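You operate a simulated robot arm through the tools that you are given. There is no shell and no other tool. Be economical: measure what you need, move in short steps, check, and stop when the job is done.

The job below is to be done with a simulated two-armed robot. You get a single attempt, and the scene is never put back.

TASK
Move the grey insert to socket 57 and fit the yellow insert in socket 26.
Fine: suction off and red bar to FREE first; bar to HOLD and suction on again after. Where these are worked on the way, their far stop is far enough and under half their travel is too little: red bar.

The check looks at the end state, three seconds after you hand in, the way a careful person would. Anything else that was tipped, shoved, dropped, spilled or broken makes it a failure.

THE ROBOT
Two 7-joint arms with two-finger grippers on one trunk that stands fixed in place. Base frame: the origin is at the foot of the trunk, x ahead of it, y to its left, z up. Readings come in mm, rad, newtons and seconds.
The left shoulder is at [129, 175, 948], the right one opposite. With the tool pointing down near the work surface each hand reaches from about 100 to 920 mm from the base axis, measured 20 degrees to its own side. Payload 2.94 kg a hand.
Tool frame (each hand has its own): the origin (TCP) lies between the finger pads and is the grasp point; the fingertips stand 30 mm ahead of it; z points along the fingers, y is the line along which they close. Largest opening 138 mm; the body of the gripper starts 109 mm behind the TCP.
Orientation is told as [roll, pitch, yaw] about the base's x, y, z axes, in that order, counted from this pose: with the fingers straight down and closing along the base's y, the tool's x points along the base's -x, its y along +y and its z along -z.

THE INTERFACE
- The arms move only by the tool send_rows. It takes "left_moves", "right_moves" or both (then of equal length, played together; a hand with none holds still); each is a list of rows, each an object (a shift or turn left out is 0, a gripper value left out holds the last) with "grip": the closure, from 0 (fully open) to 1 (shut); "linear": the shift along the base's x, y, z in mm, a list of three; "angular": the turn, a rotation vector about the base's x, y, z in rad, a list of three. In form: [{"grip": grip, "linear": [dx, dy, dz], "angular": [ax, ay, az]}, ...]. A call has 1 to 10 rows; each row is the pose to reach, as a shift and turn from the pose commanded when the call began. A row lasts 0.2 s, in which the tool goes at most 50 mm and 0.15 rad; a call with a longer step from one row to the next is refused whole, and so is a gripper value outside its range. Where a pose cannot be reached the arm comes as near as it can. A force on the tool above 40 N (or 10 N above the force at the start of the call, whichever is more), or a blocked arm, ends the call early, and 0.2 s more pass. The fingers move at their own pace and stop on an object; they squeeze with about 42 N. The grip force told is the motor's: it shows also when the fingers shut on nothing. Time passes only in rows, and 0.2 s behind the last, so rows that repeat a pose let the fingers close. The reply holds the time, the measured pose of the TCP, the force on the tool along the base axes, the opening and the grip force, in the units named above and with some noise, with the torque about the TCP (base axes, N m) and any sound that the robot's microphone picked up, and new pictures: "show" is both (left out), scene, wrist or none (wrist: the cameras of the hands that moved).
- Cameras (640 x 400 px; columns grow to the right, rows downward): "scene" is now at [287.9, 35.9, 1412.9]; the picture's right is [0.48, -0.88, 0.00], its down [-0.69, -0.37, -0.62] and it looks along [0.55, 0.30, -0.78] (base axes); focal length 250 px, centre (320, 200). "left" rides on the left gripper at [71, -19, -146] in its tool frame; the picture's right is [0.26, 0.97, 0.00], its down [-0.85, 0.23, -0.48] and it looks along [-0.46, 0.12, 0.88] (tool axes); focal length 280 px, centre (320, 200). "right" rides on the right gripper at [71, 19, -146] in its tool frame; the picture's right is [-0.26, 0.97, 0.00], its down [-0.85, -0.23, -0.48] and it looks along [-0.46, -0.12, 0.88] (tool axes); focal length 280 px, centre (320, 200). There is no depth. A picture from a camera that has moved, and an enlarged one, comes with that camera's place and axes in the base frame and with its lens.
- raise_lower(by): slides the trunk up (or, below 0, down) by that many mm; the arms and the scene camera ride with it, the base frame stays. It gives what a move gives, with no picture.
- aim_head(pan, tilt): turns the head with the scene camera to pan (to the left, within 2.094 rad either way) and tilt (down, from -0.506 to 1.204), counted from straight ahead of the robot. It gives what a move gives, and a new picture of the scene camera.
- enlarge(camera, box): a new picture of the part [left, top, right, bottom] of that camera's present view, enlarged. It takes no simulated time.
- close_job(): hands the job in; it is judged then, once.

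Work in short steps. Places have to be worked out from the pictures, the camera data and where the tool is seen: move nearer, look again, correct. Check each grasp and each placing, and mend what went wrong. You have 120 turns and 200 pictures in all, those below and enlarged ones among them. Open the grippers and draw the arms clear of the work before you hand the job in, unless the task says otherwise; then end with one line.

The tools are called after "Request:" as a command line: name --argument value ..., lists and objects as JSON in quotes. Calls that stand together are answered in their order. send_rows: Moves the arms, as the interface text tells. Its arguments: {"type":"object","properties":{"left_moves":{"type":"array","items":{"type":"object","properties":{"grip":{"type":"number"},"linear":{"type":"array","items":{"type":"number"}},"angular":{"type":"array","items":{"type":"number"}}}}},"right_moves":{"type":"array","items":{"type":"object","properties":{"grip":{"type":"number"},"linear":{"type":"array","items":{"type":"number"}},"angular":{"type":"array","items":{"type":"number"}}}}},"show":{"type":"string","enum":["both","scene","wrist","none"]}},"required":[]} The other tools are called the same way: raise_lower (by) slides the trunk up or down; aim_head (pan, tilt) turns the head that bears the scene camera; enlarge (camera, box) takes an enlarged picture of a part of a camera's view; close_job () hands the job in.

At the start:

```text
clock: 0.0
left_position: [388.1, 458.3, 1143.9]
left_tcp_rot: [0.002, 0.0, 0.0]
left_contact_force: [-0.2, 0.0, 0.2]
left_wrist_torque: [-0.01, -0.01, 0.02]
left_opening: 138.0
left_finger_force: 0.0
right_position: [510.2, 7.4, 1179.5]
right_tcp_rot: [-0.001, 0.001, 0.0]
right_contact_force: [0.3, 0.2, 0.7]
right_wrist_torque: [-0.02, -0.02, 0.01]
right_opening: 137.9
right_finger_force: 0.1
trunk travel left (down, up): [-125.0, 609.0]
head pan, tilt: [0.496, 0.901]
```

scene: 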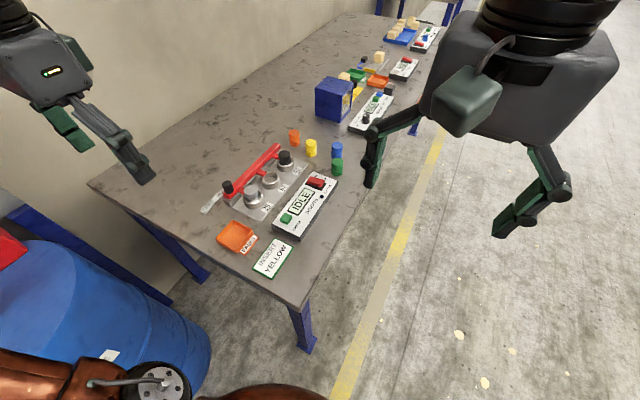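
right: 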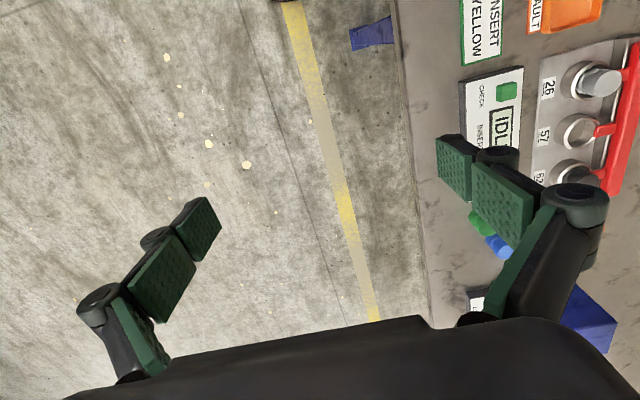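
left: 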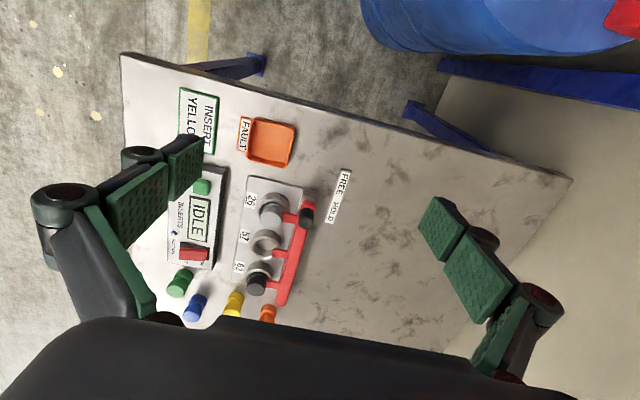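

I'll look closely at the fixture first.

Request:
enlarge --camera "scene" --box '[190, 120, 370, 290]'

Request:
enlarge --camera "left" --box '[150, 80, 360, 330]'

```text
2.35 times, centred on (280, 205) of scene
camera zoom: at [287.9, 35.9, 1412.9], right [0.48, -0.88, 0.0], down [-0.69, -0.37, -0.62], along [0.55, 0.3, -0.78], focal length 587 px, centre (414, 188)
```

zoom: 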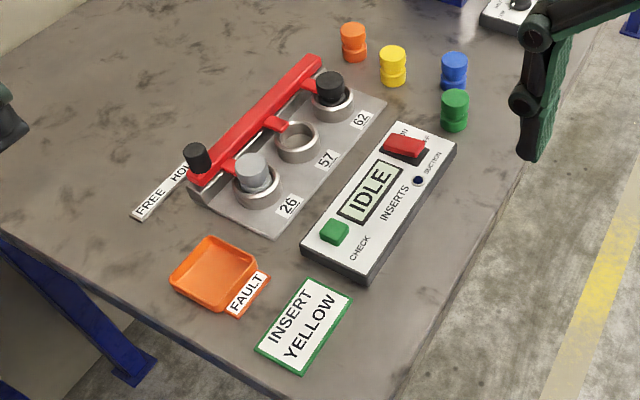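

```text
1.60 times, centred on (255, 205) of left
camera zoom: at [317.5, 438.6, 1290.4], right [-0.26, 0.97, 0.0], down [0.85, 0.23, 0.48], along [0.46, 0.12, -0.88], focal length 449 px, centre (424, 192)
```

zoom: 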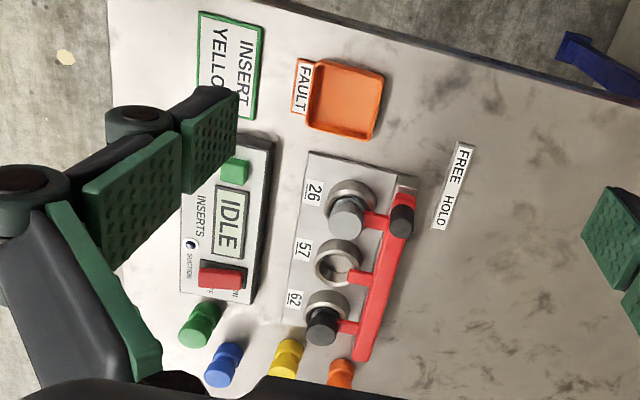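

Sockets: 26 holds grey, 57 empty, 62 black; socket 57 triangulates to about (677, 422, 845). I'll bring the left hand nearer for better views.

Request:
send_rows --left_moves '[{"linear": [35, -8, -19]}, {"linear": [70, -16, -38]}, {"linear": [105, -24, -57]}, {"linear": [140, -32, -76]}, {"linear": [172, -38, -94]}, {"linear": [172, -38, -94]}]' --show "both"

```text
clock: 1.4
left_position: [559.5, 419.1, 1050.4]
left_tcp_rot: [0.002, 0.0, 0.0]
left_contact_force: [0.3, -0.1, -0.1]
left_wrist_torque: [-0.02, -0.01, 0.0]
left_opening: 137.9
left_finger_force: 0.1
right_position: [509.8, 6.3, 1179.2]
right_tcp_rot: [0.0, 0.0, -0.001]
right_contact_force: [-0.6, 0.4, -0.3]
right_wrist_torque: [0.01, 0.01, 0.01]
right_opening: 137.8
right_finger_force: 0.0
trunk travel left (down, up): [-125.0, 609.0]
head pan, tilt: [0.496, 0.901]
camera scene: at [287.3, 36.0, 1413.1], right [0.48, -0.88, 0.0], down [-0.69, -0.37, -0.62], along [0.55, 0.3, -0.78], focal length 250 px, centre (320, 200)
camera left: at [488.4, 400.7, 1196.7], right [-0.26, 0.97, 0.0], down [0.85, 0.23, 0.48], along [0.46, 0.12, -0.88], focal length 280 px, centre (320, 200)
```

scene: 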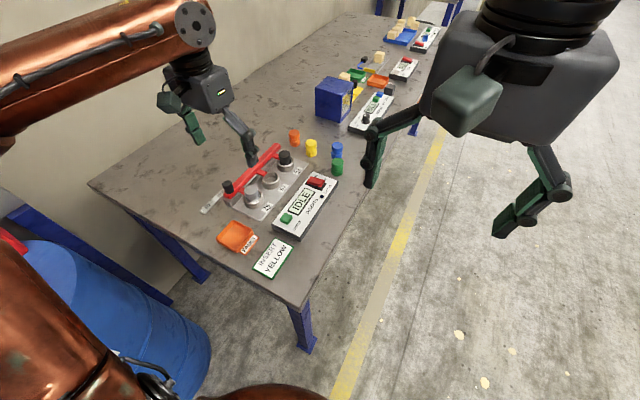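
left: 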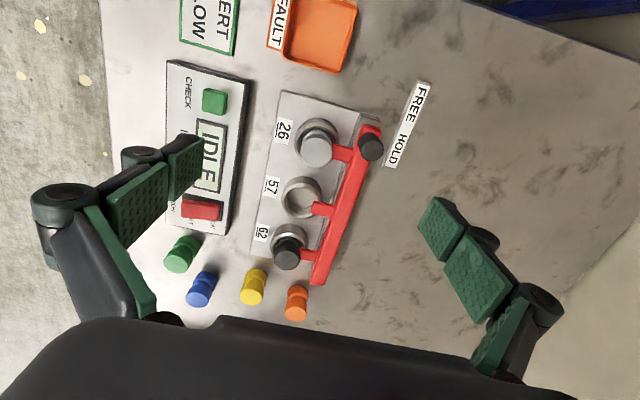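

Request:
enlarge --camera "left" --box '[230, 60, 450, 200]'

Request:
enlarge --camera "left" --box '[150, 160, 370, 330]'

Request:
enlarge --camera "scene" --box '[195, 125, 355, 225]'

```text
2.86 times, centred on (340, 130) of left
camera zoom: at [488.4, 400.7, 1196.7], right [-0.26, 0.97, 0.0], down [0.85, 0.23, 0.48], along [0.46, 0.12, -0.88], focal length 801 px, centre (263, 400)
```

zoom: 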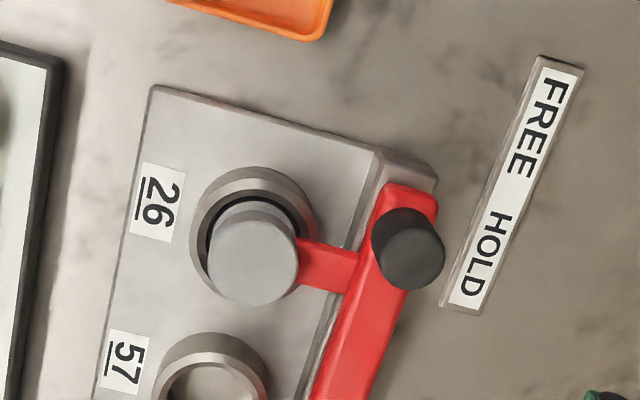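

```text
2.35 times, centred on (260, 245) of left
camera zoom: at [488.4, 400.7, 1196.7], right [-0.26, 0.97, 0.0], down [0.85, 0.23, 0.48], along [0.46, 0.12, -0.88], focal length 660 px, centre (461, 94)
```

zoom: 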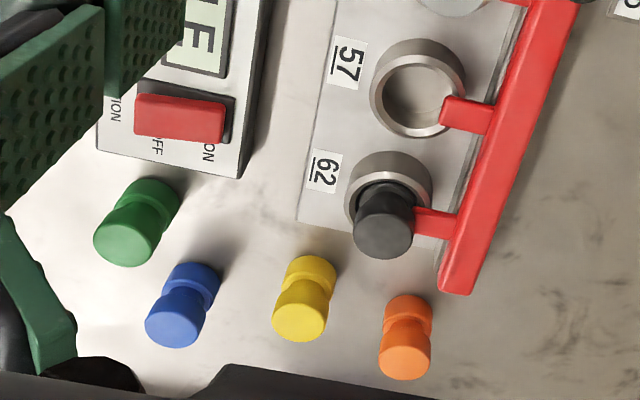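

```text
4.00 times, centred on (275, 175) of scene
camera zoom: at [287.3, 36.0, 1413.1], right [0.48, -0.88, 0.0], down [-0.69, -0.37, -0.62], along [0.55, 0.3, -0.78], focal length 998 px, centre (500, 300)
```

zoom: 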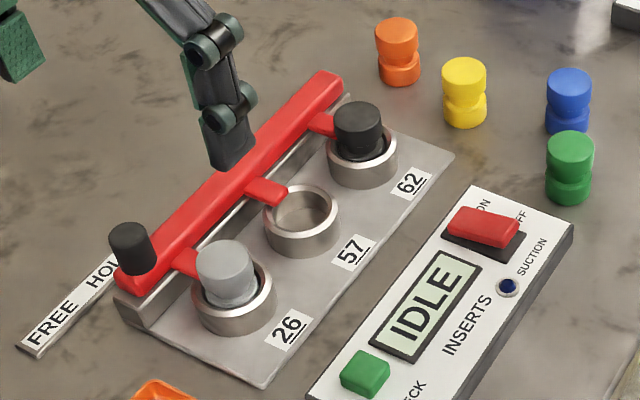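

Sockets line up along base x, 84 mm apart, at y≈423; bar slides along x. I'll look closer at the suction rocker.

Request:
send_rows --left_moves '[{"linear": [15, -35, -20]}, {"linear": [30, -70, -40]}, {"linear": [45, -105, -60]}, {"linear": [60, -130, -80]}, {"linear": [60, -130, -100]}, {"linear": [60, -130, -100]}]' --show "wrist"

Request:
enlarge --camera "left" --box '[200, 100, 440, 250]'

```text
clock: 2.8
left_position: [621.3, 290.3, 951.5]
left_tcp_rot: [0.0, 0.0, 0.001]
left_contact_force: [0.0, -1.1, 0.3]
left_wrist_torque: [0.01, -0.03, 0.0]
left_opening: 138.0
left_finger_force: 0.0
right_position: [510.4, 8.7, 1179.2]
right_tcp_rot: [0.002, 0.003, 0.0]
right_contact_force: [0.0, 0.5, 0.1]
right_wrist_torque: [0.02, 0.0, -0.01]
right_opening: 138.0
right_finger_force: 0.0
trunk travel left (down, up): [-125.0, 609.0]
head pan, tilt: [0.496, 0.901]
camera left: at [549.2, 271.3, 1096.7], right [-0.26, 0.97, 0.0], down [0.85, 0.23, 0.48], along [0.46, 0.12, -0.88], focal length 280 px, centre (320, 200)
```

left: 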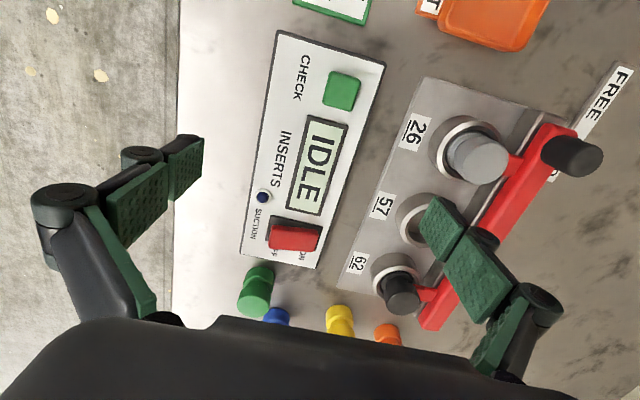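

```text
2.67 times, centred on (320, 175) of left
camera zoom: at [549.2, 271.3, 1096.7], right [-0.26, 0.97, 0.0], down [0.85, 0.23, 0.48], along [0.46, 0.12, -0.88], focal length 748 px, centre (320, 267)
```

zoom: 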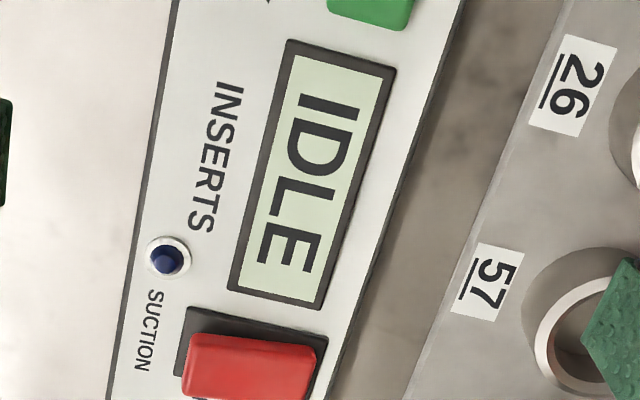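

Request:
enlarge --camera "left" --box '[240, 180, 340, 280]'

Request:
enlarge --camera "scene" --box '[285, 165, 345, 205]'

```text
4.00 times, centred on (290, 230) of left
camera zoom: at [549.2, 271.3, 1096.7], right [-0.26, 0.97, 0.0], down [0.85, 0.23, 0.48], along [0.46, 0.12, -0.88], focal length 1122 px, centre (440, 80)
```

zoom: 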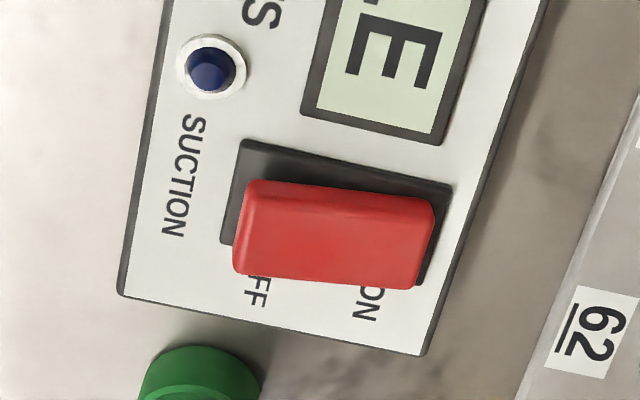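

```text
10.00 times, centred on (315, 185) of scene
camera zoom: at [288.1, 35.7, 1412.9], right [0.48, -0.88, 0.0], down [-0.69, -0.37, -0.62], along [0.55, 0.3, -0.78], focal length 2495 px, centre (370, 350)
```

zoom: 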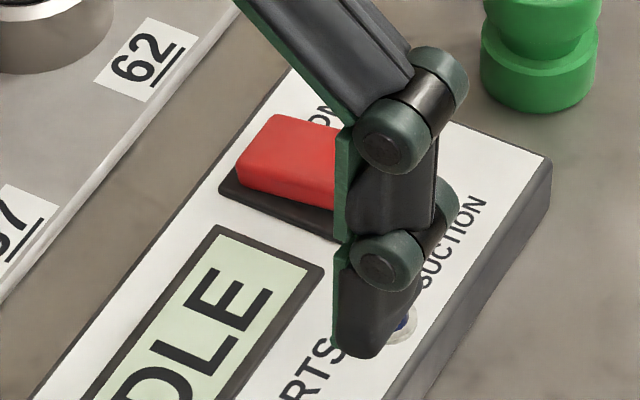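

Rocker's OFF end (−y) stands raised: suction is on. I shut the fingers and go above the OFF end at about (727, 272).

Request:
send_rows --left_moves '[{"grip": 1, "linear": [0, 0, 0]}, {"grip": 1, "linear": [35, -6, 0]}, {"grip": 1, "linear": [70, -12, 0]}, {"grip": 1, "linear": [105, -18, 0]}, {"grip": 1, "linear": [105, -18, 0]}, {"grip": 1, "linear": [105, -18, 0]}, {"grip": 1, "linear": [105, -18, 0]}, {"grip": 1, "linear": [105, -18, 0]}, {"grip": 1, "linear": [105, -18, -20]}]' --show "both"

Request:
enlarge --camera "left" --box '[220, 100, 440, 300]'

```text
clock: 4.8
left_position: [697.5, 292.8, 938.2]
left_tcp_rot: [0.0, 0.004, 0.0]
left_contact_force: [-1.2, 0.3, 0.7]
left_wrist_torque: [0.02, -0.05, -0.01]
left_opening: 0.3
left_finger_force: 28.6
left hand out of reach, approached as far as the arm can: row 3, 4, 5, 6, 7, 8, 9
right_position: [516.9, 7.8, 1178.6]
right_tcp_rot: [0.0, 0.005, 0.0]
right_contact_force: [-1.0, -0.2, -0.4]
right_wrist_torque: [-0.01, -0.07, -0.05]
right_opening: 137.9
right_finger_force: 0.1
trunk travel left (down, up): [-125.0, 609.0]
head pan, tilt: [0.496, 0.901]
camera scene: at [314.7, 36.6, 1410.3], right [0.48, -0.88, -0.01], down [-0.7, -0.37, -0.61], along [0.53, 0.29, -0.79], focal length 250 px, centre (320, 200)
camera left: at [627.4, 273.7, 1085.6], right [-0.26, 0.96, 0.0], down [0.85, 0.23, 0.47], along [0.46, 0.12, -0.88], focal length 280 px, centre (320, 200)
```

scene: 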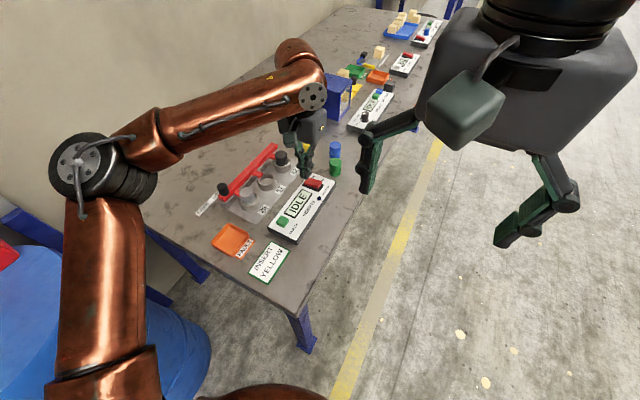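
left: 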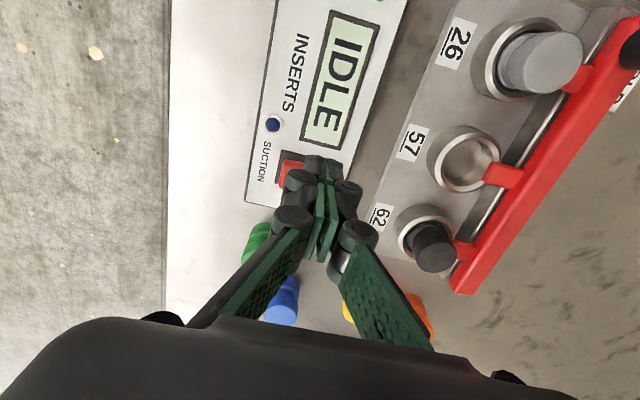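

```text
2.00 times, centred on (330, 200) of left
camera zoom: at [627.4, 273.7, 1085.6], right [-0.26, 0.96, 0.0], down [0.85, 0.23, 0.47], along [0.46, 0.12, -0.88], focal length 561 px, centre (300, 200)
```

zoom: 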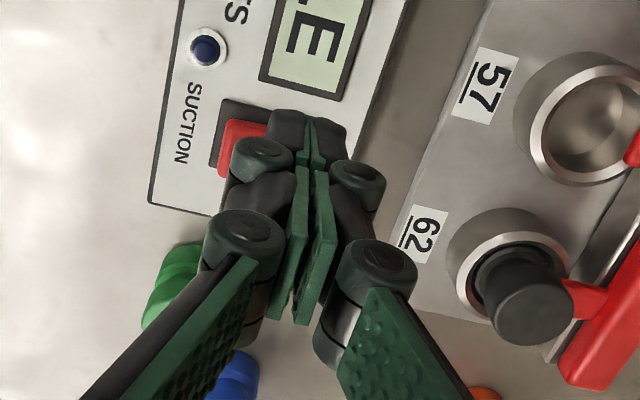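

The arm hit its reach limit here, with the trunk flexing. I back off and raise the trunk for better reach.

Request:
send_rows --left_moves '[{"grip": 1, "linear": [-40, 0, 10]}, {"grip": 1, "linear": [-80, 0, 20]}, {"grip": 1, "linear": [-110, 0, 20]}, {"grip": 1, "linear": [-110, 0, 20]}]' --show "none"

Request:
raise_lower --by 200

```text
clock: 5.8
left_position: [590.5, 291.6, 956.3]
left_tcp_rot: [-0.001, 0.009, 0.002]
left_contact_force: [0.7, 0.2, -0.1]
left_wrist_torque: [0.0, 0.07, 0.0]
left_opening: 0.0
left_finger_force: 28.4
right_position: [519.1, 8.7, 1175.8]
right_tcp_rot: [-0.001, 0.01, -0.002]
right_contact_force: [0.1, -0.5, -0.3]
right_wrist_torque: [0.02, 0.06, 0.0]
right_opening: 138.0
right_finger_force: 0.1
trunk travel left (down, up): [-125.0, 609.0]
head pan, tilt: [0.496, 0.901]
```

```text
clock: 8.0
left_position: [584.5, 291.6, 1161.1]
left_tcp_rot: [0.0, 0.002, 0.002]
left_contact_force: [-0.3, -0.2, -0.6]
left_wrist_torque: [0.02, 0.03, -0.02]
left_opening: 0.0
left_finger_force: 28.0
right_position: [511.5, 6.6, 1377.1]
right_tcp_rot: [0.0, 0.002, -0.001]
right_contact_force: [0.9, 0.4, -0.1]
right_wrist_torque: [-0.01, 0.04, 0.05]
right_opening: 137.7
right_finger_force: 0.1
trunk travel left (down, up): [-325.0, 409.0]
head pan, tilt: [0.496, 0.901]
```

The trunk settled back. Now over the OFF end at about z 920.

Request:
send_rows --left_moves '[{"grip": 1, "linear": [24, -4, -35]}, {"grip": 1, "linear": [48, -8, -70]}, {"grip": 1, "linear": [72, -12, -105]}, {"grip": 1, "linear": [96, -16, -140]}, {"grip": 1, "linear": [120, -19, -175]}, {"grip": 1, "linear": [142, -20, -205]}, {"grip": 1, "linear": [142, -20, -230]}, {"grip": 1, "linear": [142, -20, -230]}, {"grip": 1, "linear": [142, -20, -230]}]' --show "both"

Request:
enlarge --camera "left" --box '[220, 100, 440, 300]'

Request:
enlarge --camera "scene" --box '[240, 170, 400, 290]'

```text
clock: 10.0
left_position: [612.6, 325.1, 967.1]
left_tcp_rot: [-0.001, -0.002, -0.003]
left_contact_force: [0.4, 0.6, -0.6]
left_wrist_torque: [-0.05, 0.01, 0.01]
left_opening: 0.0
left_finger_force: 29.0
left hand out of reach, approached as far as the arm can: row 1, 2, 3, 4, 5, 6, 7, 8, 9
right_position: [509.7, 7.1, 1378.5]
right_tcp_rot: [0.0, 0.001, -0.001]
right_contact_force: [-0.1, -0.4, 0.0]
right_wrist_torque: [0.0, 0.02, 0.03]
right_opening: 138.1
right_finger_force: 0.0
trunk travel left (down, up): [-325.0, 409.0]
head pan, tilt: [0.496, 0.901]
camera scene: at [128.3, 35.9, 1626.9], right [0.48, -0.88, 0.0], down [-0.69, -0.37, -0.62], along [0.55, 0.3, -0.78], focal length 250 px, centre (320, 200)
camera left: at [541.3, 306.5, 1112.3], right [-0.26, 0.97, 0.0], down [0.85, 0.23, 0.48], along [0.46, 0.12, -0.88], focal length 280 px, centre (320, 200)
```

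scene: 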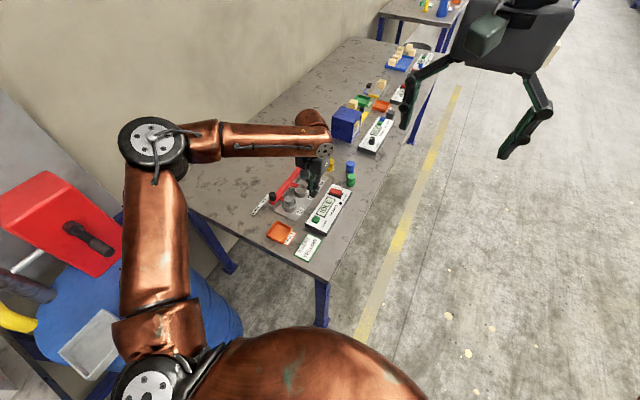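
left: 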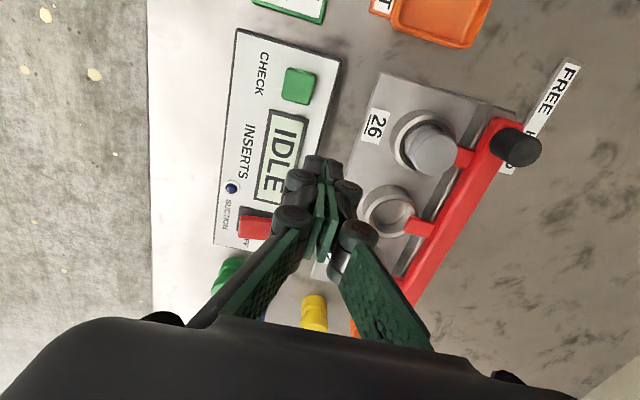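

```text
2.00 times, centred on (330, 200) of left
camera zoom: at [541.3, 306.5, 1112.3], right [-0.26, 0.97, 0.0], down [0.85, 0.23, 0.48], along [0.46, 0.12, -0.88], focal length 561 px, centre (300, 200)
```

zoom: 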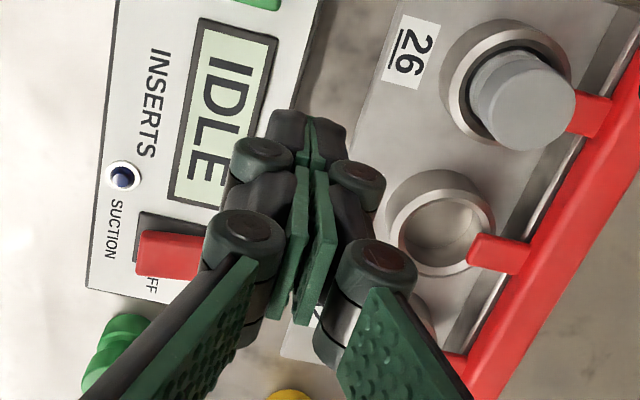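

```text
3.33 times, centred on (320, 230) of scene
camera zoom: at [128.3, 35.9, 1626.9], right [0.48, -0.88, 0.0], down [-0.69, -0.37, -0.62], along [0.55, 0.3, -0.78], focal length 832 px, centre (320, 100)
```

zoom: 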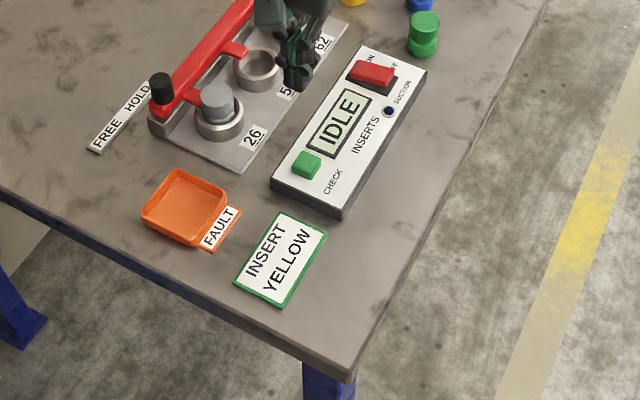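

The elbow is bent far out to the left, so it's likely a joint-limit issue, not length. I go back to the original trunk height and test with a different yaw.

Request:
send_rows --left_moves '[{"grip": 1, "linear": [-15, 5, 40]}, {"grip": 1, "linear": [-30, 10, 80]}, {"grip": 1, "linear": [-45, 15, 120]}, {"grip": 1, "linear": [-60, 20, 160]}, {"grip": 1, "linear": [-60, 20, 200]}]' --show "none"

Request:
raise_lower --by -200

Request:
aim_head --pan 0.6 --tilt 0.8

```text
clock: 11.2
left_position: [552.5, 344.2, 1167.7]
left_tcp_rot: [0.001, 0.0, -0.003]
left_contact_force: [-0.4, -0.4, 0.4]
left_wrist_torque: [0.01, 0.0, 0.0]
left_opening: 0.1
left_finger_force: 28.3
right_position: [509.2, 5.7, 1379.3]
right_tcp_rot: [0.002, 0.001, 0.001]
right_contact_force: [0.0, -0.1, -0.7]
right_wrist_torque: [0.01, 0.02, -0.01]
right_opening: 138.2
right_finger_force: 0.0
trunk travel left (down, up): [-325.0, 409.0]
head pan, tilt: [0.496, 0.901]
```

```text
clock: 13.3
left_position: [552.5, 344.9, 968.8]
left_tcp_rot: [0.0, -0.003, 0.002]
left_contact_force: [-0.6, 0.6, -0.2]
left_wrist_torque: [0.01, -0.01, 0.0]
left_opening: 0.2
left_finger_force: 27.9
right_position: [508.7, 6.7, 1179.4]
right_tcp_rot: [0.001, 0.002, 0.0]
right_contact_force: [0.1, 0.4, 0.2]
right_wrist_torque: [-0.01, -0.04, -0.03]
right_opening: 138.3
right_finger_force: 0.1
trunk travel left (down, up): [-125.0, 609.0]
head pan, tilt: [0.496, 0.901]
```

```text
clock: 14.0
left_position: [552.4, 345.7, 967.7]
left_tcp_rot: [0.002, 0.0, 0.001]
left_contact_force: [-0.6, -0.5, 0.7]
left_wrist_torque: [-0.01, 0.0, -0.01]
left_opening: 0.0
left_finger_force: 28.6
right_position: [510.9, 6.9, 1178.3]
right_tcp_rot: [0.002, 0.002, 0.0]
right_contact_force: [0.4, -0.1, -0.9]
right_wrist_torque: [0.03, 0.0, 0.01]
right_opening: 138.1
right_finger_force: 0.1
trunk travel left (down, up): [-125.0, 609.0]
head pan, tilt: [0.6, 0.799]
camera scene: at [288.4, 45.5, 1420.7], right [0.56, -0.83, 0.0], down [-0.59, -0.41, -0.7], along [0.57, 0.39, -0.72], focal length 250 px, centre (320, 200)
```

scene: 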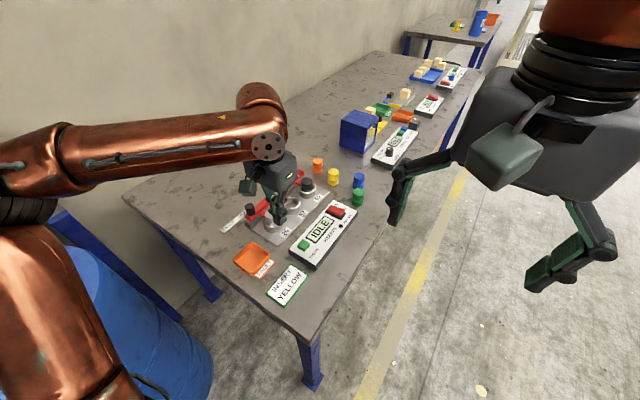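

Now test: yaw +90° in steps here at a safe height.

Request:
send_rows --left_moves '[{"angular": [0, 0, 0.14], "linear": [0, 0, 10]}, {"angular": [0, 0, 0.28], "linear": [0, 0, 20]}, {"angular": [0, 0, 0.42], "linear": [0, 0, 30]}, {"angular": [0, 0, 0.56], "linear": [0, 0, 30]}, {"angular": [0, 0, 0.7], "linear": [0, 0, 30]}, {"angular": [0, 0, 0.84], "linear": [0, 0, 30]}, {"angular": [0, 0, 0.98], "linear": [0, 0, 30]}, {"angular": [0, 0, 1.12], "linear": [0, 0, 30]}, {"angular": [0, 0, 1.26], "linear": [0, 0, 30]}, {"angular": [0, 0, 1.4], "linear": [0, 0, 30]}]' --show "scene"

```text
clock: 16.2
left_position: [552.8, 346.2, 996.9]
left_tcp_rot: [0.001, -0.001, 1.402]
left_contact_force: [0.6, -0.5, 0.3]
left_wrist_torque: [-0.01, 0.03, -0.06]
left_opening: 0.5
left_finger_force: 28.3
right_position: [509.8, 7.7, 1179.7]
right_tcp_rot: [0.003, 0.002, 0.0]
right_contact_force: [-0.3, -0.9, -1.4]
right_wrist_torque: [0.01, 0.04, 0.01]
right_opening: 137.8
right_finger_force: 0.0
trunk travel left (down, up): [-125.0, 609.0]
head pan, tilt: [0.6, 0.799]
camera scene: at [288.2, 45.2, 1420.8], right [0.56, -0.83, 0.0], down [-0.59, -0.41, -0.7], along [0.57, 0.39, -0.72], focal length 250 px, centre (320, 200)
```

scene: 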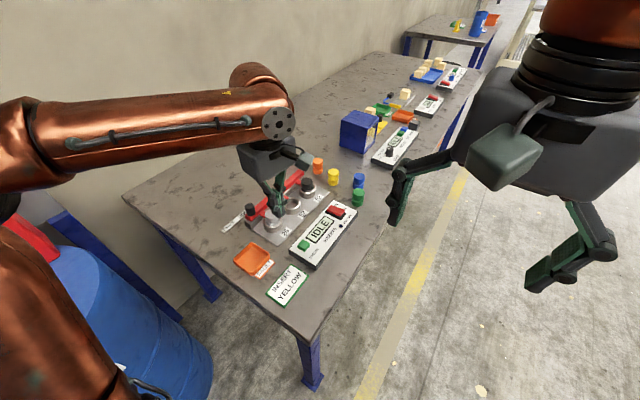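

Yaw 90° reachable. Now test reach toward the rocker.

Request:
send_rows --left_moves '[{"angular": [0, 0, 0.14], "linear": [40, -17, 0]}, {"angular": [0, 0, 0.17], "linear": [80, -34, 0]}, {"angular": [0, 0, 0.17], "linear": [120, -51, 0]}, {"angular": [0, 0, 0.17], "linear": [160, -68, 0]}, {"angular": [0, 0, 0.17], "linear": [175, -74, -30]}, {"angular": [0, 0, 0.17], "linear": [175, -74, -30]}]' --show "wrist"

```text
clock: 17.6
left_position: [680.6, 296.2, 986.9]
left_tcp_rot: [0.001, -0.001, 1.57]
left_contact_force: [-0.3, -0.5, 0.1]
left_wrist_torque: [0.03, 0.01, -0.01]
left_opening: 0.0
left_finger_force: 28.6
left hand out of reach, approached as far as the arm can: row 4, 5, 6
right_position: [512.8, 7.7, 1178.5]
right_tcp_rot: [0.001, 0.001, -0.001]
right_contact_force: [1.0, 0.7, 0.3]
right_wrist_torque: [0.02, 0.04, -0.04]
right_opening: 137.9
right_finger_force: 0.1
trunk travel left (down, up): [-125.0, 609.0]
head pan, tilt: [0.6, 0.799]
camera left: at [700.3, 225.7, 1132.8], right [-0.96, -0.26, 0.0], down [-0.23, 0.85, 0.48], along [-0.13, 0.46, -0.88], focal length 280 px, centre (320, 200)
```

left: 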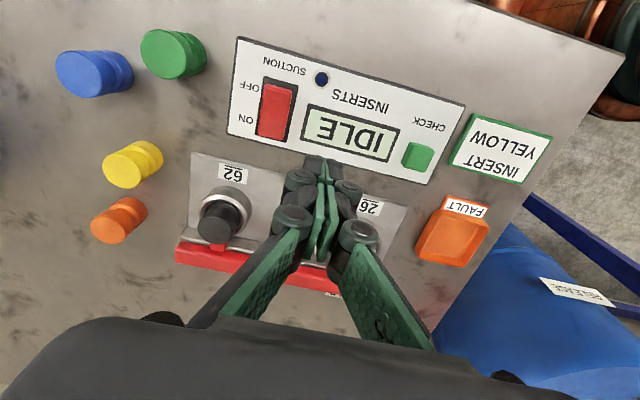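

Reach shrinks with height, and raising pulls the torso back; so lowering the trunk should lean it forward. Lift the hand first, then lower 120.

Request:
send_rows --left_moves '[{"linear": [-30, 10, 35]}, {"linear": [-60, 20, 70]}, {"linear": [-90, 30, 105]}, {"linear": [-120, 40, 140]}, {"linear": [-120, 40, 170]}]' --show "none"

Request:
raise_lower --by -124

Request:
aim_head --pan 0.6 --tilt 0.85

```text
clock: 18.8
left_position: [561.1, 334.0, 1159.1]
left_tcp_rot: [0.003, 0.001, 1.569]
left_contact_force: [-0.2, 0.0, -0.3]
left_wrist_torque: [0.0, 0.01, 0.02]
left_opening: 0.2
left_finger_force: 28.5
right_position: [510.8, 6.9, 1178.6]
right_tcp_rot: [0.002, 0.0, -0.003]
right_contact_force: [0.2, -0.4, -0.3]
right_wrist_torque: [0.06, 0.0, 0.03]
right_opening: 138.3
right_finger_force: 0.0
trunk travel left (down, up): [-125.0, 609.0]
head pan, tilt: [0.6, 0.799]
```

```text
clock: 20.3
left_position: [572.9, 335.2, 1030.5]
left_tcp_rot: [0.012, -0.001, 1.569]
left_contact_force: [-0.4, -0.4, -0.2]
left_wrist_torque: [0.01, -0.08, 0.01]
left_opening: 0.0
left_finger_force: 28.3
right_position: [537.7, 1.2, 1039.4]
right_tcp_rot: [-0.008, 0.048, -0.041]
right_contact_force: [-0.5, -0.1, -0.3]
right_wrist_torque: [0.04, 0.0, -0.01]
right_opening: 137.7
right_finger_force: 0.0
trunk travel left (down, up): [-1.0, 733.0]
head pan, tilt: [0.6, 0.799]
```

```text
clock: 21.0
left_position: [571.8, 337.4, 1027.3]
left_tcp_rot: [0.02, -0.006, 1.57]
left_contact_force: [-0.3, 0.5, -1.1]
left_wrist_torque: [0.02, -0.05, 0.0]
left_opening: 0.2
left_finger_force: 28.2
right_position: [553.7, -0.5, 1019.6]
right_tcp_rot: [-0.021, 0.114, -0.062]
right_contact_force: [-0.2, -0.6, -0.1]
right_wrist_torque: [0.0, -0.07, -0.02]
right_opening: 137.9
right_finger_force: 0.0
trunk travel left (down, up): [-1.0, 733.0]
head pan, tilt: [0.6, 0.85]
camera scene: at [482.9, 39.7, 1245.5], right [0.54, -0.84, -0.03], down [-0.71, -0.43, -0.56], along [0.46, 0.32, -0.83], focal length 250 px, centre (320, 200)
```

scene: 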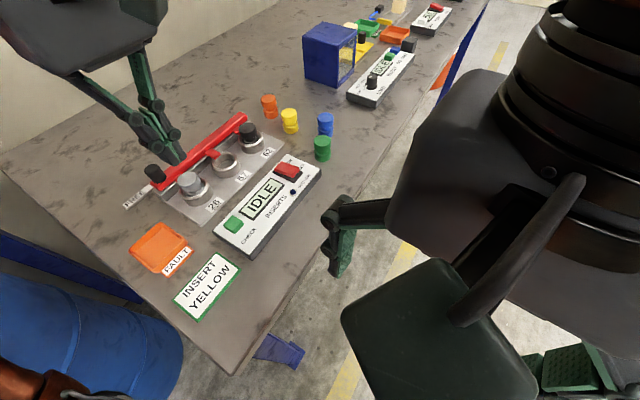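

The trunk sags at its lowest setting; I raise it partway at once.

Request:
raise_lower --by 60

```text
clock: 21.3
left_position: [540.7, 340.1, 1022.7]
left_tcp_rot: [0.03, -0.008, 1.591]
left_contact_force: [1.7, 1.0, -1.4]
left_wrist_torque: [-0.04, 0.09, 0.02]
left_opening: 0.3
left_finger_force: 28.2
right_position: [542.7, -12.1, 1002.9]
right_tcp_rot: [-0.053, 0.185, -0.139]
right_contact_force: [-0.3, 0.1, 0.0]
right_wrist_torque: [0.0, -0.04, -0.03]
right_opening: 137.9
right_finger_force: 0.1
trunk travel left (down, up): [-4.0, 730.0]
head pan, tilt: [0.6, 0.85]
stopped: the arm was blocked; the commanded pose is now the measured one
```

Request:
aim_head --pan 0.3 --tilt 0.85

Request:
raise_lower --by 40

```text
clock: 22.1
left_position: [533.7, 338.7, 1024.0]
left_tcp_rot: [0.025, -0.011, 1.589]
left_contact_force: [-0.4, 0.9, 0.3]
left_wrist_torque: [-0.07, 0.04, 0.03]
left_opening: 0.0
left_finger_force: 29.0
right_position: [534.8, -16.6, 1013.7]
right_tcp_rot: [-0.023, 0.179, -0.146]
right_contact_force: [0.4, 0.5, -0.4]
right_wrist_torque: [-0.03, 0.01, 0.01]
right_opening: 138.0
right_finger_force: 0.1
trunk travel left (down, up): [-4.0, 730.0]
head pan, tilt: [0.3, 0.85]
camera scene: at [490.3, 26.7, 1242.2], right [0.38, -0.92, -0.02], down [-0.81, -0.32, -0.5], along [0.45, 0.21, -0.87], focal length 250 px, centre (320, 200)
```

scene: 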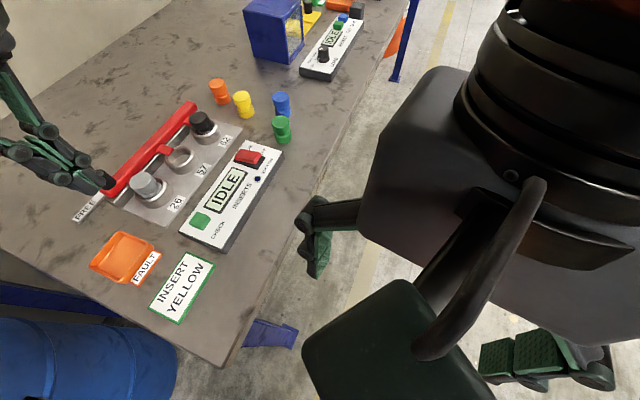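

```text
clock: 22.4
left_position: [489.2, 332.4, 1033.8]
left_tcp_rot: [-0.016, 0.013, 1.602]
left_contact_force: [0.2, 0.4, 0.0]
left_wrist_torque: [-0.03, 0.08, -0.02]
left_opening: 0.0
left_finger_force: 28.4
right_position: [504.1, -29.4, 1013.3]
right_tcp_rot: [-0.038, 0.219, -0.219]
right_contact_force: [0.0, -0.7, -0.5]
right_wrist_torque: [0.06, 0.05, 0.01]
right_opening: 137.9
right_finger_force: 0.1
trunk travel left (down, up): [-7.0, 727.0]
head pan, tilt: [0.3, 0.85]
stopped: the arm was blocked; the commanded pose is now the measured one
```

The head and the right hand are pressing against each other. I move the right hand away to the right.

Request:
send_rows --right_moves '[{"linear": [15, -30, 0]}, {"linear": [30, -60, 0]}, {"linear": [45, -95, 0]}, {"linear": [60, -130, 0]}, {"linear": [60, -170, 0]}, {"linear": [60, -200, 0]}]' --show "scene"

```text
clock: 22.8
left_position: [434.1, 319.6, 1054.7]
left_tcp_rot: [-0.113, 0.061, 1.594]
left_contact_force: [1.0, -0.1, -0.9]
left_wrist_torque: [0.06, 0.14, 0.01]
left_opening: 0.2
left_finger_force: 28.6
right_position: [469.4, -44.5, 1015.6]
right_tcp_rot: [-0.058, 0.214, -0.264]
right_contact_force: [-0.1, -0.5, 0.8]
right_wrist_torque: [0.08, 0.1, -0.03]
right_opening: 138.0
right_finger_force: 0.1
trunk travel left (down, up): [-7.0, 727.0]
head pan, tilt: [0.3, 0.85]
stopped in row 1 (left hand): the arm was blocked; the commanded pose is now the measured one
camera scene: at [451.8, 7.1, 1245.4], right [0.15, -0.99, -0.01], down [-0.91, -0.13, -0.4], along [0.39, 0.06, -0.92], focal length 250 px, centre (320, 200)
```

scene: 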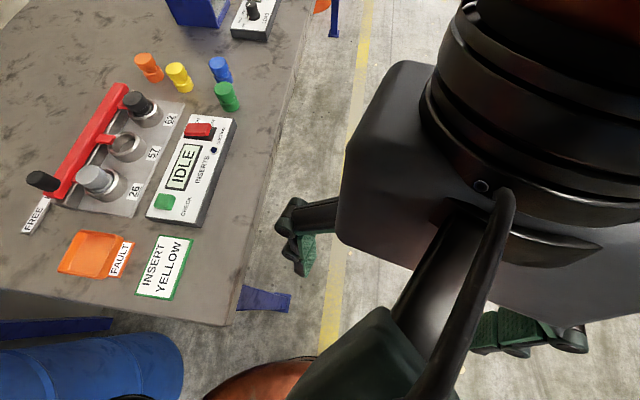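

Request:
aim_head --pan 1.3 --tilt 0.8

```text
clock: 24.0
left_position: [430.7, 328.4, 1055.5]
left_tcp_rot: [-0.101, 0.035, 1.596]
left_contact_force: [0.2, 0.0, 0.7]
left_wrist_torque: [-0.03, 0.07, 0.03]
left_opening: 0.0
left_finger_force: 28.5
right_position: [460.0, -38.0, 1029.7]
right_tcp_rot: [-0.038, 0.165, -0.235]
right_contact_force: [1.0, 0.1, 0.9]
right_wrist_torque: [0.02, 0.04, 0.01]
right_opening: 138.2
right_finger_force: 0.0
trunk travel left (down, up): [-7.0, 727.0]
head pan, tilt: [1.3, 0.799]
camera scene: at [426.1, 21.5, 1265.7], right [0.29, -0.96, 0.0], down [-0.77, -0.24, -0.59], along [0.56, 0.17, -0.81], focal length 250 px, centre (320, 200)
```

scene: 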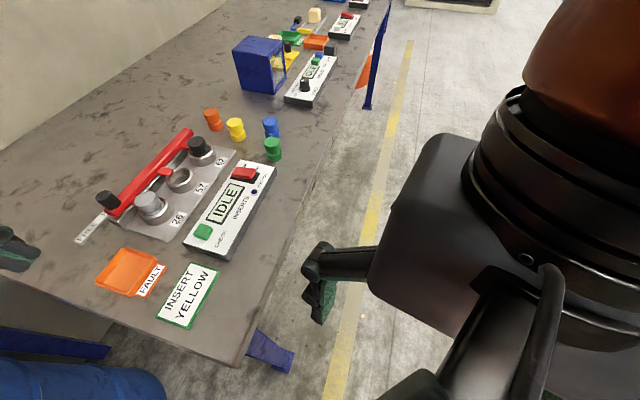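

Request:
raise_lower --by 60

Request:
aim_head --pan 0.5 --tilt 0.9

```text
clock: 25.0
left_position: [433.6, 333.3, 1113.5]
left_tcp_rot: [-0.077, 0.016, 1.597]
left_contact_force: [-0.9, -0.4, 0.6]
left_wrist_torque: [-0.06, 0.01, 0.01]
left_opening: 0.1
left_finger_force: 28.5
right_position: [454.6, -36.3, 1091.8]
right_tcp_rot: [-0.03, 0.14, -0.199]
right_contact_force: [0.3, 0.2, 0.3]
right_wrist_torque: [-0.01, 0.04, 0.01]
right_opening: 138.2
right_finger_force: 0.0
trunk travel left (down, up): [-67.0, 667.0]
head pan, tilt: [1.3, 0.799]
```

```text
clock: 26.2
left_position: [431.5, 332.6, 1113.6]
left_tcp_rot: [-0.078, 0.014, 1.596]
left_contact_force: [0.4, 0.0, 0.5]
left_wrist_torque: [0.0, -0.01, 0.0]
left_opening: 0.0
left_finger_force: 28.3
right_position: [452.5, -37.0, 1091.3]
right_tcp_rot: [-0.032, 0.142, -0.2]
right_contact_force: [-0.3, 0.0, -1.0]
right_wrist_torque: [0.0, 0.01, 0.01]
right_opening: 137.9
right_finger_force: 0.1
trunk travel left (down, up): [-67.0, 667.0]
head pan, tilt: [0.499, 0.901]
camera scene: at [347.7, 36.0, 1344.9], right [0.48, -0.88, 0.0], down [-0.69, -0.38, -0.62], along [0.54, 0.3, -0.78], focal length 250 px, centre (320, 200)
```

scene: 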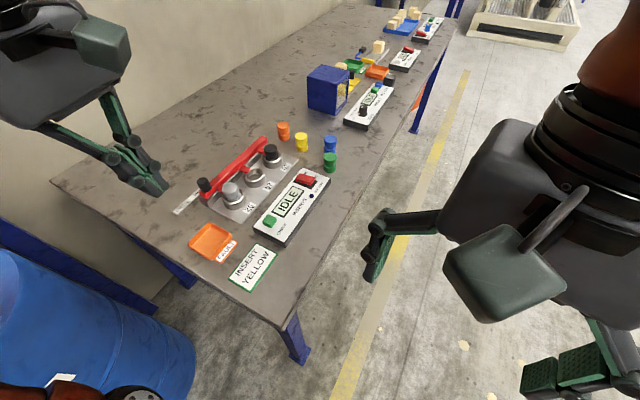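

Recovered at a lower trunk setting with the torso leaning 60 mm further forward. I clear the right hand outward and straighten the left.

Request:
send_rows --right_moves '[{"linear": [0, -30, 0]}, {"linear": [0, -70, 0]}, {"linear": [-10, -110, 0]}, {"linear": [-20, -150, 0]}, {"linear": [-30, -190, 0]}, {"linear": [-40, -230, 0]}]' --left_moves '[{"angular": [0.014, 0.078, -0.026]}, {"angular": [0.014, 0.078, -0.026], "linear": [40, 0, 0]}, {"angular": [0.014, 0.078, -0.026], "linear": [80, 0, 0]}, {"angular": [0.014, 0.078, -0.026], "linear": [120, 0, 0]}, {"angular": [0.014, 0.078, -0.026], "linear": [150, 0, -20]}, {"angular": [0.014, 0.078, -0.026], "linear": [150, 0, -40]}]' --show "scene"

```text
clock: 27.6
left_position: [582.3, 332.6, 1073.2]
left_tcp_rot: [0.0, 0.0, 1.571]
left_contact_force: [-0.1, -0.2, 1.0]
left_wrist_torque: [-0.04, -0.01, 0.01]
left_opening: 0.0
left_finger_force: 28.1
right_position: [420.6, -223.7, 1048.3]
right_tcp_rot: [-0.029, 0.141, -0.2]
right_contact_force: [0.3, -0.1, -0.6]
right_wrist_torque: [-0.06, 0.01, 0.01]
right_opening: 137.9
right_finger_force: 0.0
right hand out of reach, approached as far as the arm can: row 4, 5, 6
trunk travel left (down, up): [-67.0, 667.0]
head pan, tilt: [0.499, 0.901]
camera scene: at [347.7, 35.8, 1345.0], right [0.48, -0.88, 0.0], down [-0.69, -0.38, -0.62], along [0.55, 0.3, -0.78], focal length 250 px, centre (320, 200)
```

scene: 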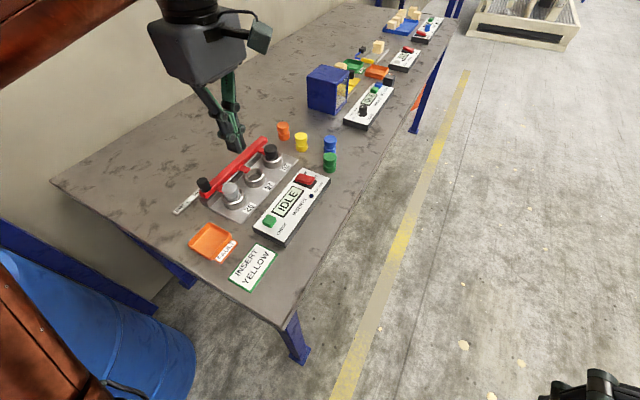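

Test reach toward the rocker again.

Request:
send_rows --left_moves '[{"linear": [30, -12, -25]}, {"linear": [60, -24, -50]}, {"linear": [90, -36, -75]}, {"linear": [120, -48, -100]}, {"linear": [145, -60, -115]}, {"linear": [145, -60, -130]}, {"linear": [145, -60, -130]}]' --show "both"

```text
clock: 29.2
left_position: [699.8, 289.5, 944.2]
left_tcp_rot: [-0.004, 0.0, 1.571]
left_contact_force: [-0.3, 0.3, 0.7]
left_wrist_torque: [0.03, 0.02, 0.0]
left_opening: 0.0
left_finger_force: 27.9
left hand out of reach, approached as far as the arm can: row 4, 5, 6, 7
right_position: [418.4, -222.7, 1050.5]
right_tcp_rot: [-0.03, 0.139, -0.199]
right_contact_force: [-0.4, -0.5, 0.2]
right_wrist_torque: [0.0, 0.01, 0.02]
right_opening: 138.1
right_finger_force: 0.0
trunk travel left (down, up): [-67.0, 667.0]
head pan, tilt: [0.499, 0.901]
camera scene: at [348.4, 35.4, 1344.8], right [0.48, -0.88, 0.0], down [-0.69, -0.37, -0.62], along [0.54, 0.3, -0.78], focal length 250 px, centre (320, 200)
camera left: at [718.6, 218.8, 1089.7], right [-0.96, -0.26, 0.0], down [-0.23, 0.85, 0.47], along [-0.12, 0.46, -0.88], focal length 280 px, centre (320, 200)
```

scene: 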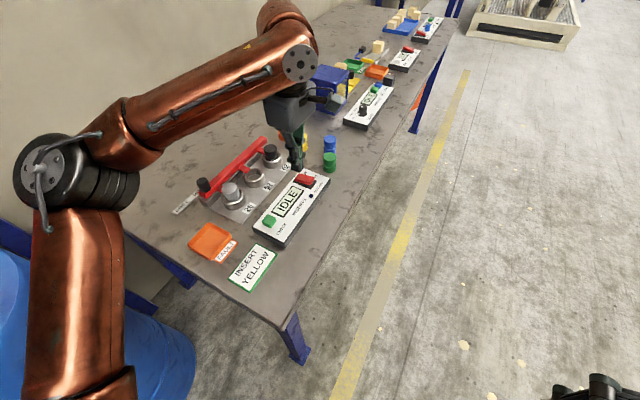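
left: 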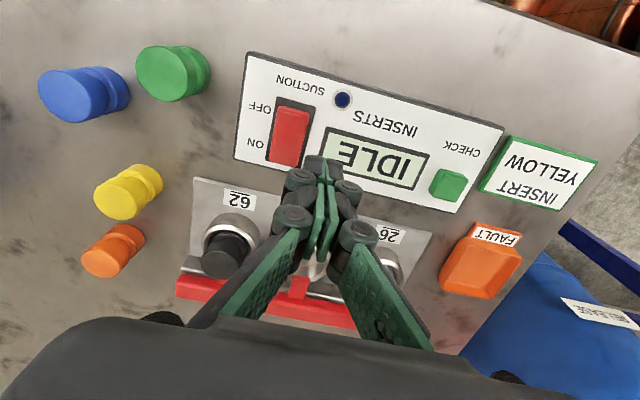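

The limit fits a fixed 600 mm shoulder–wrist distance though the elbow is bent ~98°, so some wrist/roll joint limits. I test tilting the fingers forward while extending.

Request:
send_rows --left_moves '[{"linear": [-20, 0, 10], "angular": [0, -0.14, 0]}, {"linear": [-20, 0, 10], "angular": [0, -0.28, 0]}, {"linear": [-20, 0, 10], "angular": [0, -0.4, 0]}, {"linear": [10, -10, 10], "angular": [0, -0.4, 0]}, {"linear": [40, -20, 10], "angular": [0, -0.4, 0]}, {"linear": [80, -20, 10], "angular": [0, -0.4, 0]}, {"linear": [80, -20, 10], "angular": [0, -0.4, 0]}]' --show "scene"

```text
clock: 30.8
left_position: [786.3, 268.6, 949.6]
left_tcp_rot: [-0.395, 0.002, 1.571]
left_contact_force: [0.2, 0.4, -0.3]
left_wrist_torque: [0.02, -0.04, 0.03]
left_opening: 0.0
left_finger_force: 28.4
right_position: [424.7, -223.1, 1048.8]
right_tcp_rot: [-0.03, 0.146, -0.201]
right_contact_force: [-0.1, 0.0, 0.5]
right_wrist_torque: [0.03, -0.02, -0.03]
right_opening: 138.1
right_finger_force: 0.0
trunk travel left (down, up): [-67.0, 667.0]
head pan, tilt: [0.499, 0.901]
camera scene: at [358.5, 35.5, 1343.3], right [0.48, -0.88, 0.0], down [-0.69, -0.38, -0.62], along [0.54, 0.3, -0.79], focal length 250 px, centre (320, 200)
```

scene: 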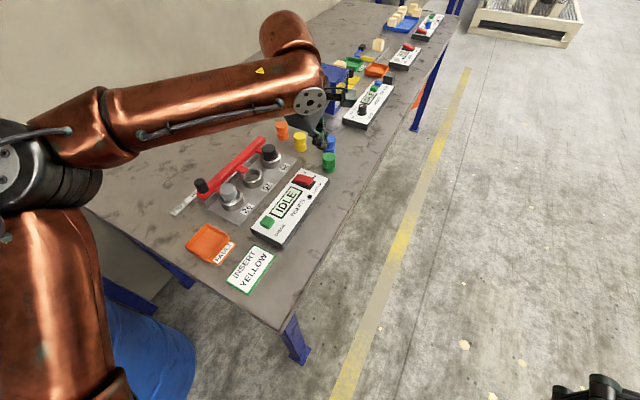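

Tilting works (reached x=786). I move back over the rocker's OFF end and un-tilt gradually to see how little tilt suffices.

Request:
send_rows --left_moves '[{"linear": [-30, 2, 0], "angular": [0, 0, 0]}, {"linear": [-59, 4, 0], "angular": [0, 0.1, 0]}, {"linear": [-59, 4, 0], "angular": [0, 0.2, 0]}, {"linear": [-59, 4, 0], "angular": [0, 0.3, 0]}, {"linear": [-59, 4, 0], "angular": [0, 0.4, 0]}, {"linear": [-59, 4, 0], "angular": [0, 0.4, 0]}]' --show "scene"

```text
clock: 32.2
left_position: [706.3, 288.2, 947.6]
left_tcp_rot: [0.006, 0.0, 1.573]
left_contact_force: [-0.7, -0.3, -0.2]
left_wrist_torque: [-0.02, -0.08, 0.02]
left_opening: 0.0
left_finger_force: 28.4
left hand out of reach, approached as far as the arm can: row 5, 6
right_position: [428.2, -224.0, 1046.7]
right_tcp_rot: [-0.036, 0.152, -0.202]
right_contact_force: [-0.1, -0.2, -0.9]
right_wrist_torque: [-0.01, -0.04, -0.04]
right_opening: 137.8
right_finger_force: 0.1
trunk travel left (down, up): [-67.0, 667.0]
head pan, tilt: [0.499, 0.901]
camera scene: at [389.9, 36.0, 1338.6], right [0.48, -0.88, -0.01], down [-0.71, -0.38, -0.6], along [0.52, 0.3, -0.8], focal length 250 px, centre (320, 200)
```

scene: 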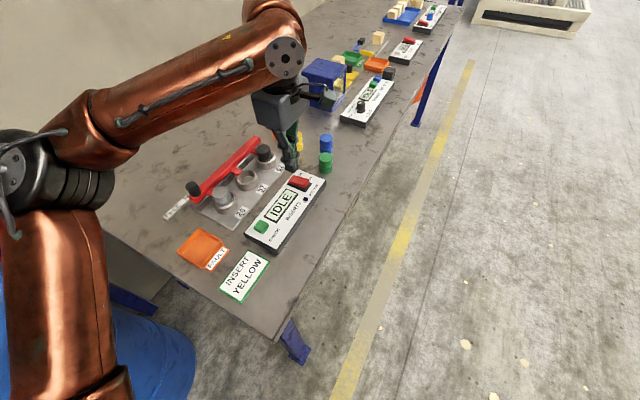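

The torso leans with load when low, so I'll go back to the initial trunk height and work with tilted fingers at yaw 0 (closing along y).

Request:
send_rows --left_moves '[{"linear": [-40, 10, 40]}, {"linear": [-80, 20, 60], "angular": [0, 0, -0.14]}, {"linear": [-110, 30, 80], "angular": [0, 0, -0.28]}, {"linear": [-130, 30, 90], "angular": [0, 0, -0.42]}, {"linear": [-130, 30, 90], "angular": [0, 0, -0.56]}, {"linear": [-130, 30, 90], "angular": [0, 0, -0.7]}, {"linear": [-130, 30, 90], "angular": [0, 0, -0.84]}, {"linear": [-130, 30, 90], "angular": [0, 0, -0.98]}, {"linear": [-130, 30, 90], "angular": [0, 0, -1.12]}, {"linear": [-130, 30, 90], "angular": [0, 0, -1.26]}]' --show "none"

Request:
raise_lower --by 58

Request:
send_rows --left_moves '[{"angular": [0, 0, -0.14]}, {"angular": [0, 0, -0.28]}, {"angular": [0, 0, -0.31], "linear": [0, 0, -20]}, {"angular": [0, 0, -0.31], "linear": [0, 0, -40]}]' --show "scene"

```text
refused: row 1 steps farther than a row can; nothing moved
```

```text
clock: 32.9
left_position: [633.5, 292.9, 1044.2]
left_tcp_rot: [-0.102, -0.003, 1.574]
left_contact_force: [0.9, 0.2, -1.3]
left_wrist_torque: [-0.05, 0.05, -0.04]
left_opening: 0.1
left_finger_force: 28.5
right_position: [365.7, -225.6, 1102.4]
right_tcp_rot: [-0.024, 0.079, -0.197]
right_contact_force: [-0.1, 0.1, -0.4]
right_wrist_torque: [-0.02, 0.11, -0.03]
right_opening: 137.8
right_finger_force: 0.1
trunk travel left (down, up): [-109.0, 625.0]
head pan, tilt: [0.499, 0.901]
stopped: the arm was blocked; the commanded pose is now the measured one
```

```text
clock: 33.9
left_position: [640.7, 290.7, 1000.1]
left_tcp_rot: [-0.095, -0.004, 1.263]
left_contact_force: [0.3, 0.5, -0.2]
left_wrist_torque: [-0.02, 0.04, -0.03]
left_opening: 0.3
left_finger_force: 28.4
right_position: [372.7, -225.7, 1102.3]
right_tcp_rot: [-0.023, 0.09, -0.198]
right_contact_force: [0.7, -0.6, 0.5]
right_wrist_torque: [0.0, 0.05, 0.01]
right_opening: 137.9
right_finger_force: 0.0
trunk travel left (down, up): [-109.0, 625.0]
head pan, tilt: [0.499, 0.901]
camera scene: at [327.5, 35.9, 1391.8], right [0.48, -0.88, -0.01], down [-0.7, -0.38, -0.61], along [0.53, 0.3, -0.79], focal length 250 px, centre (320, 200)
```

scene: 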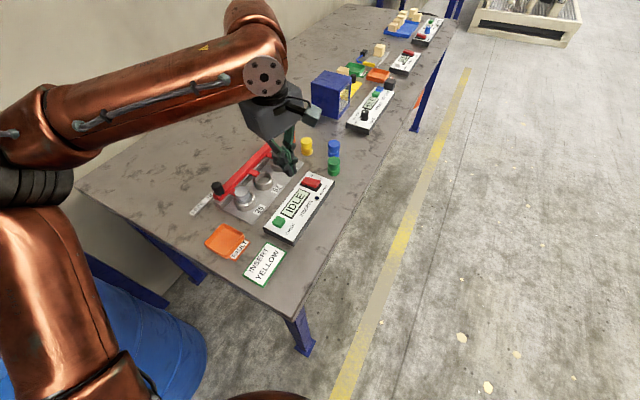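

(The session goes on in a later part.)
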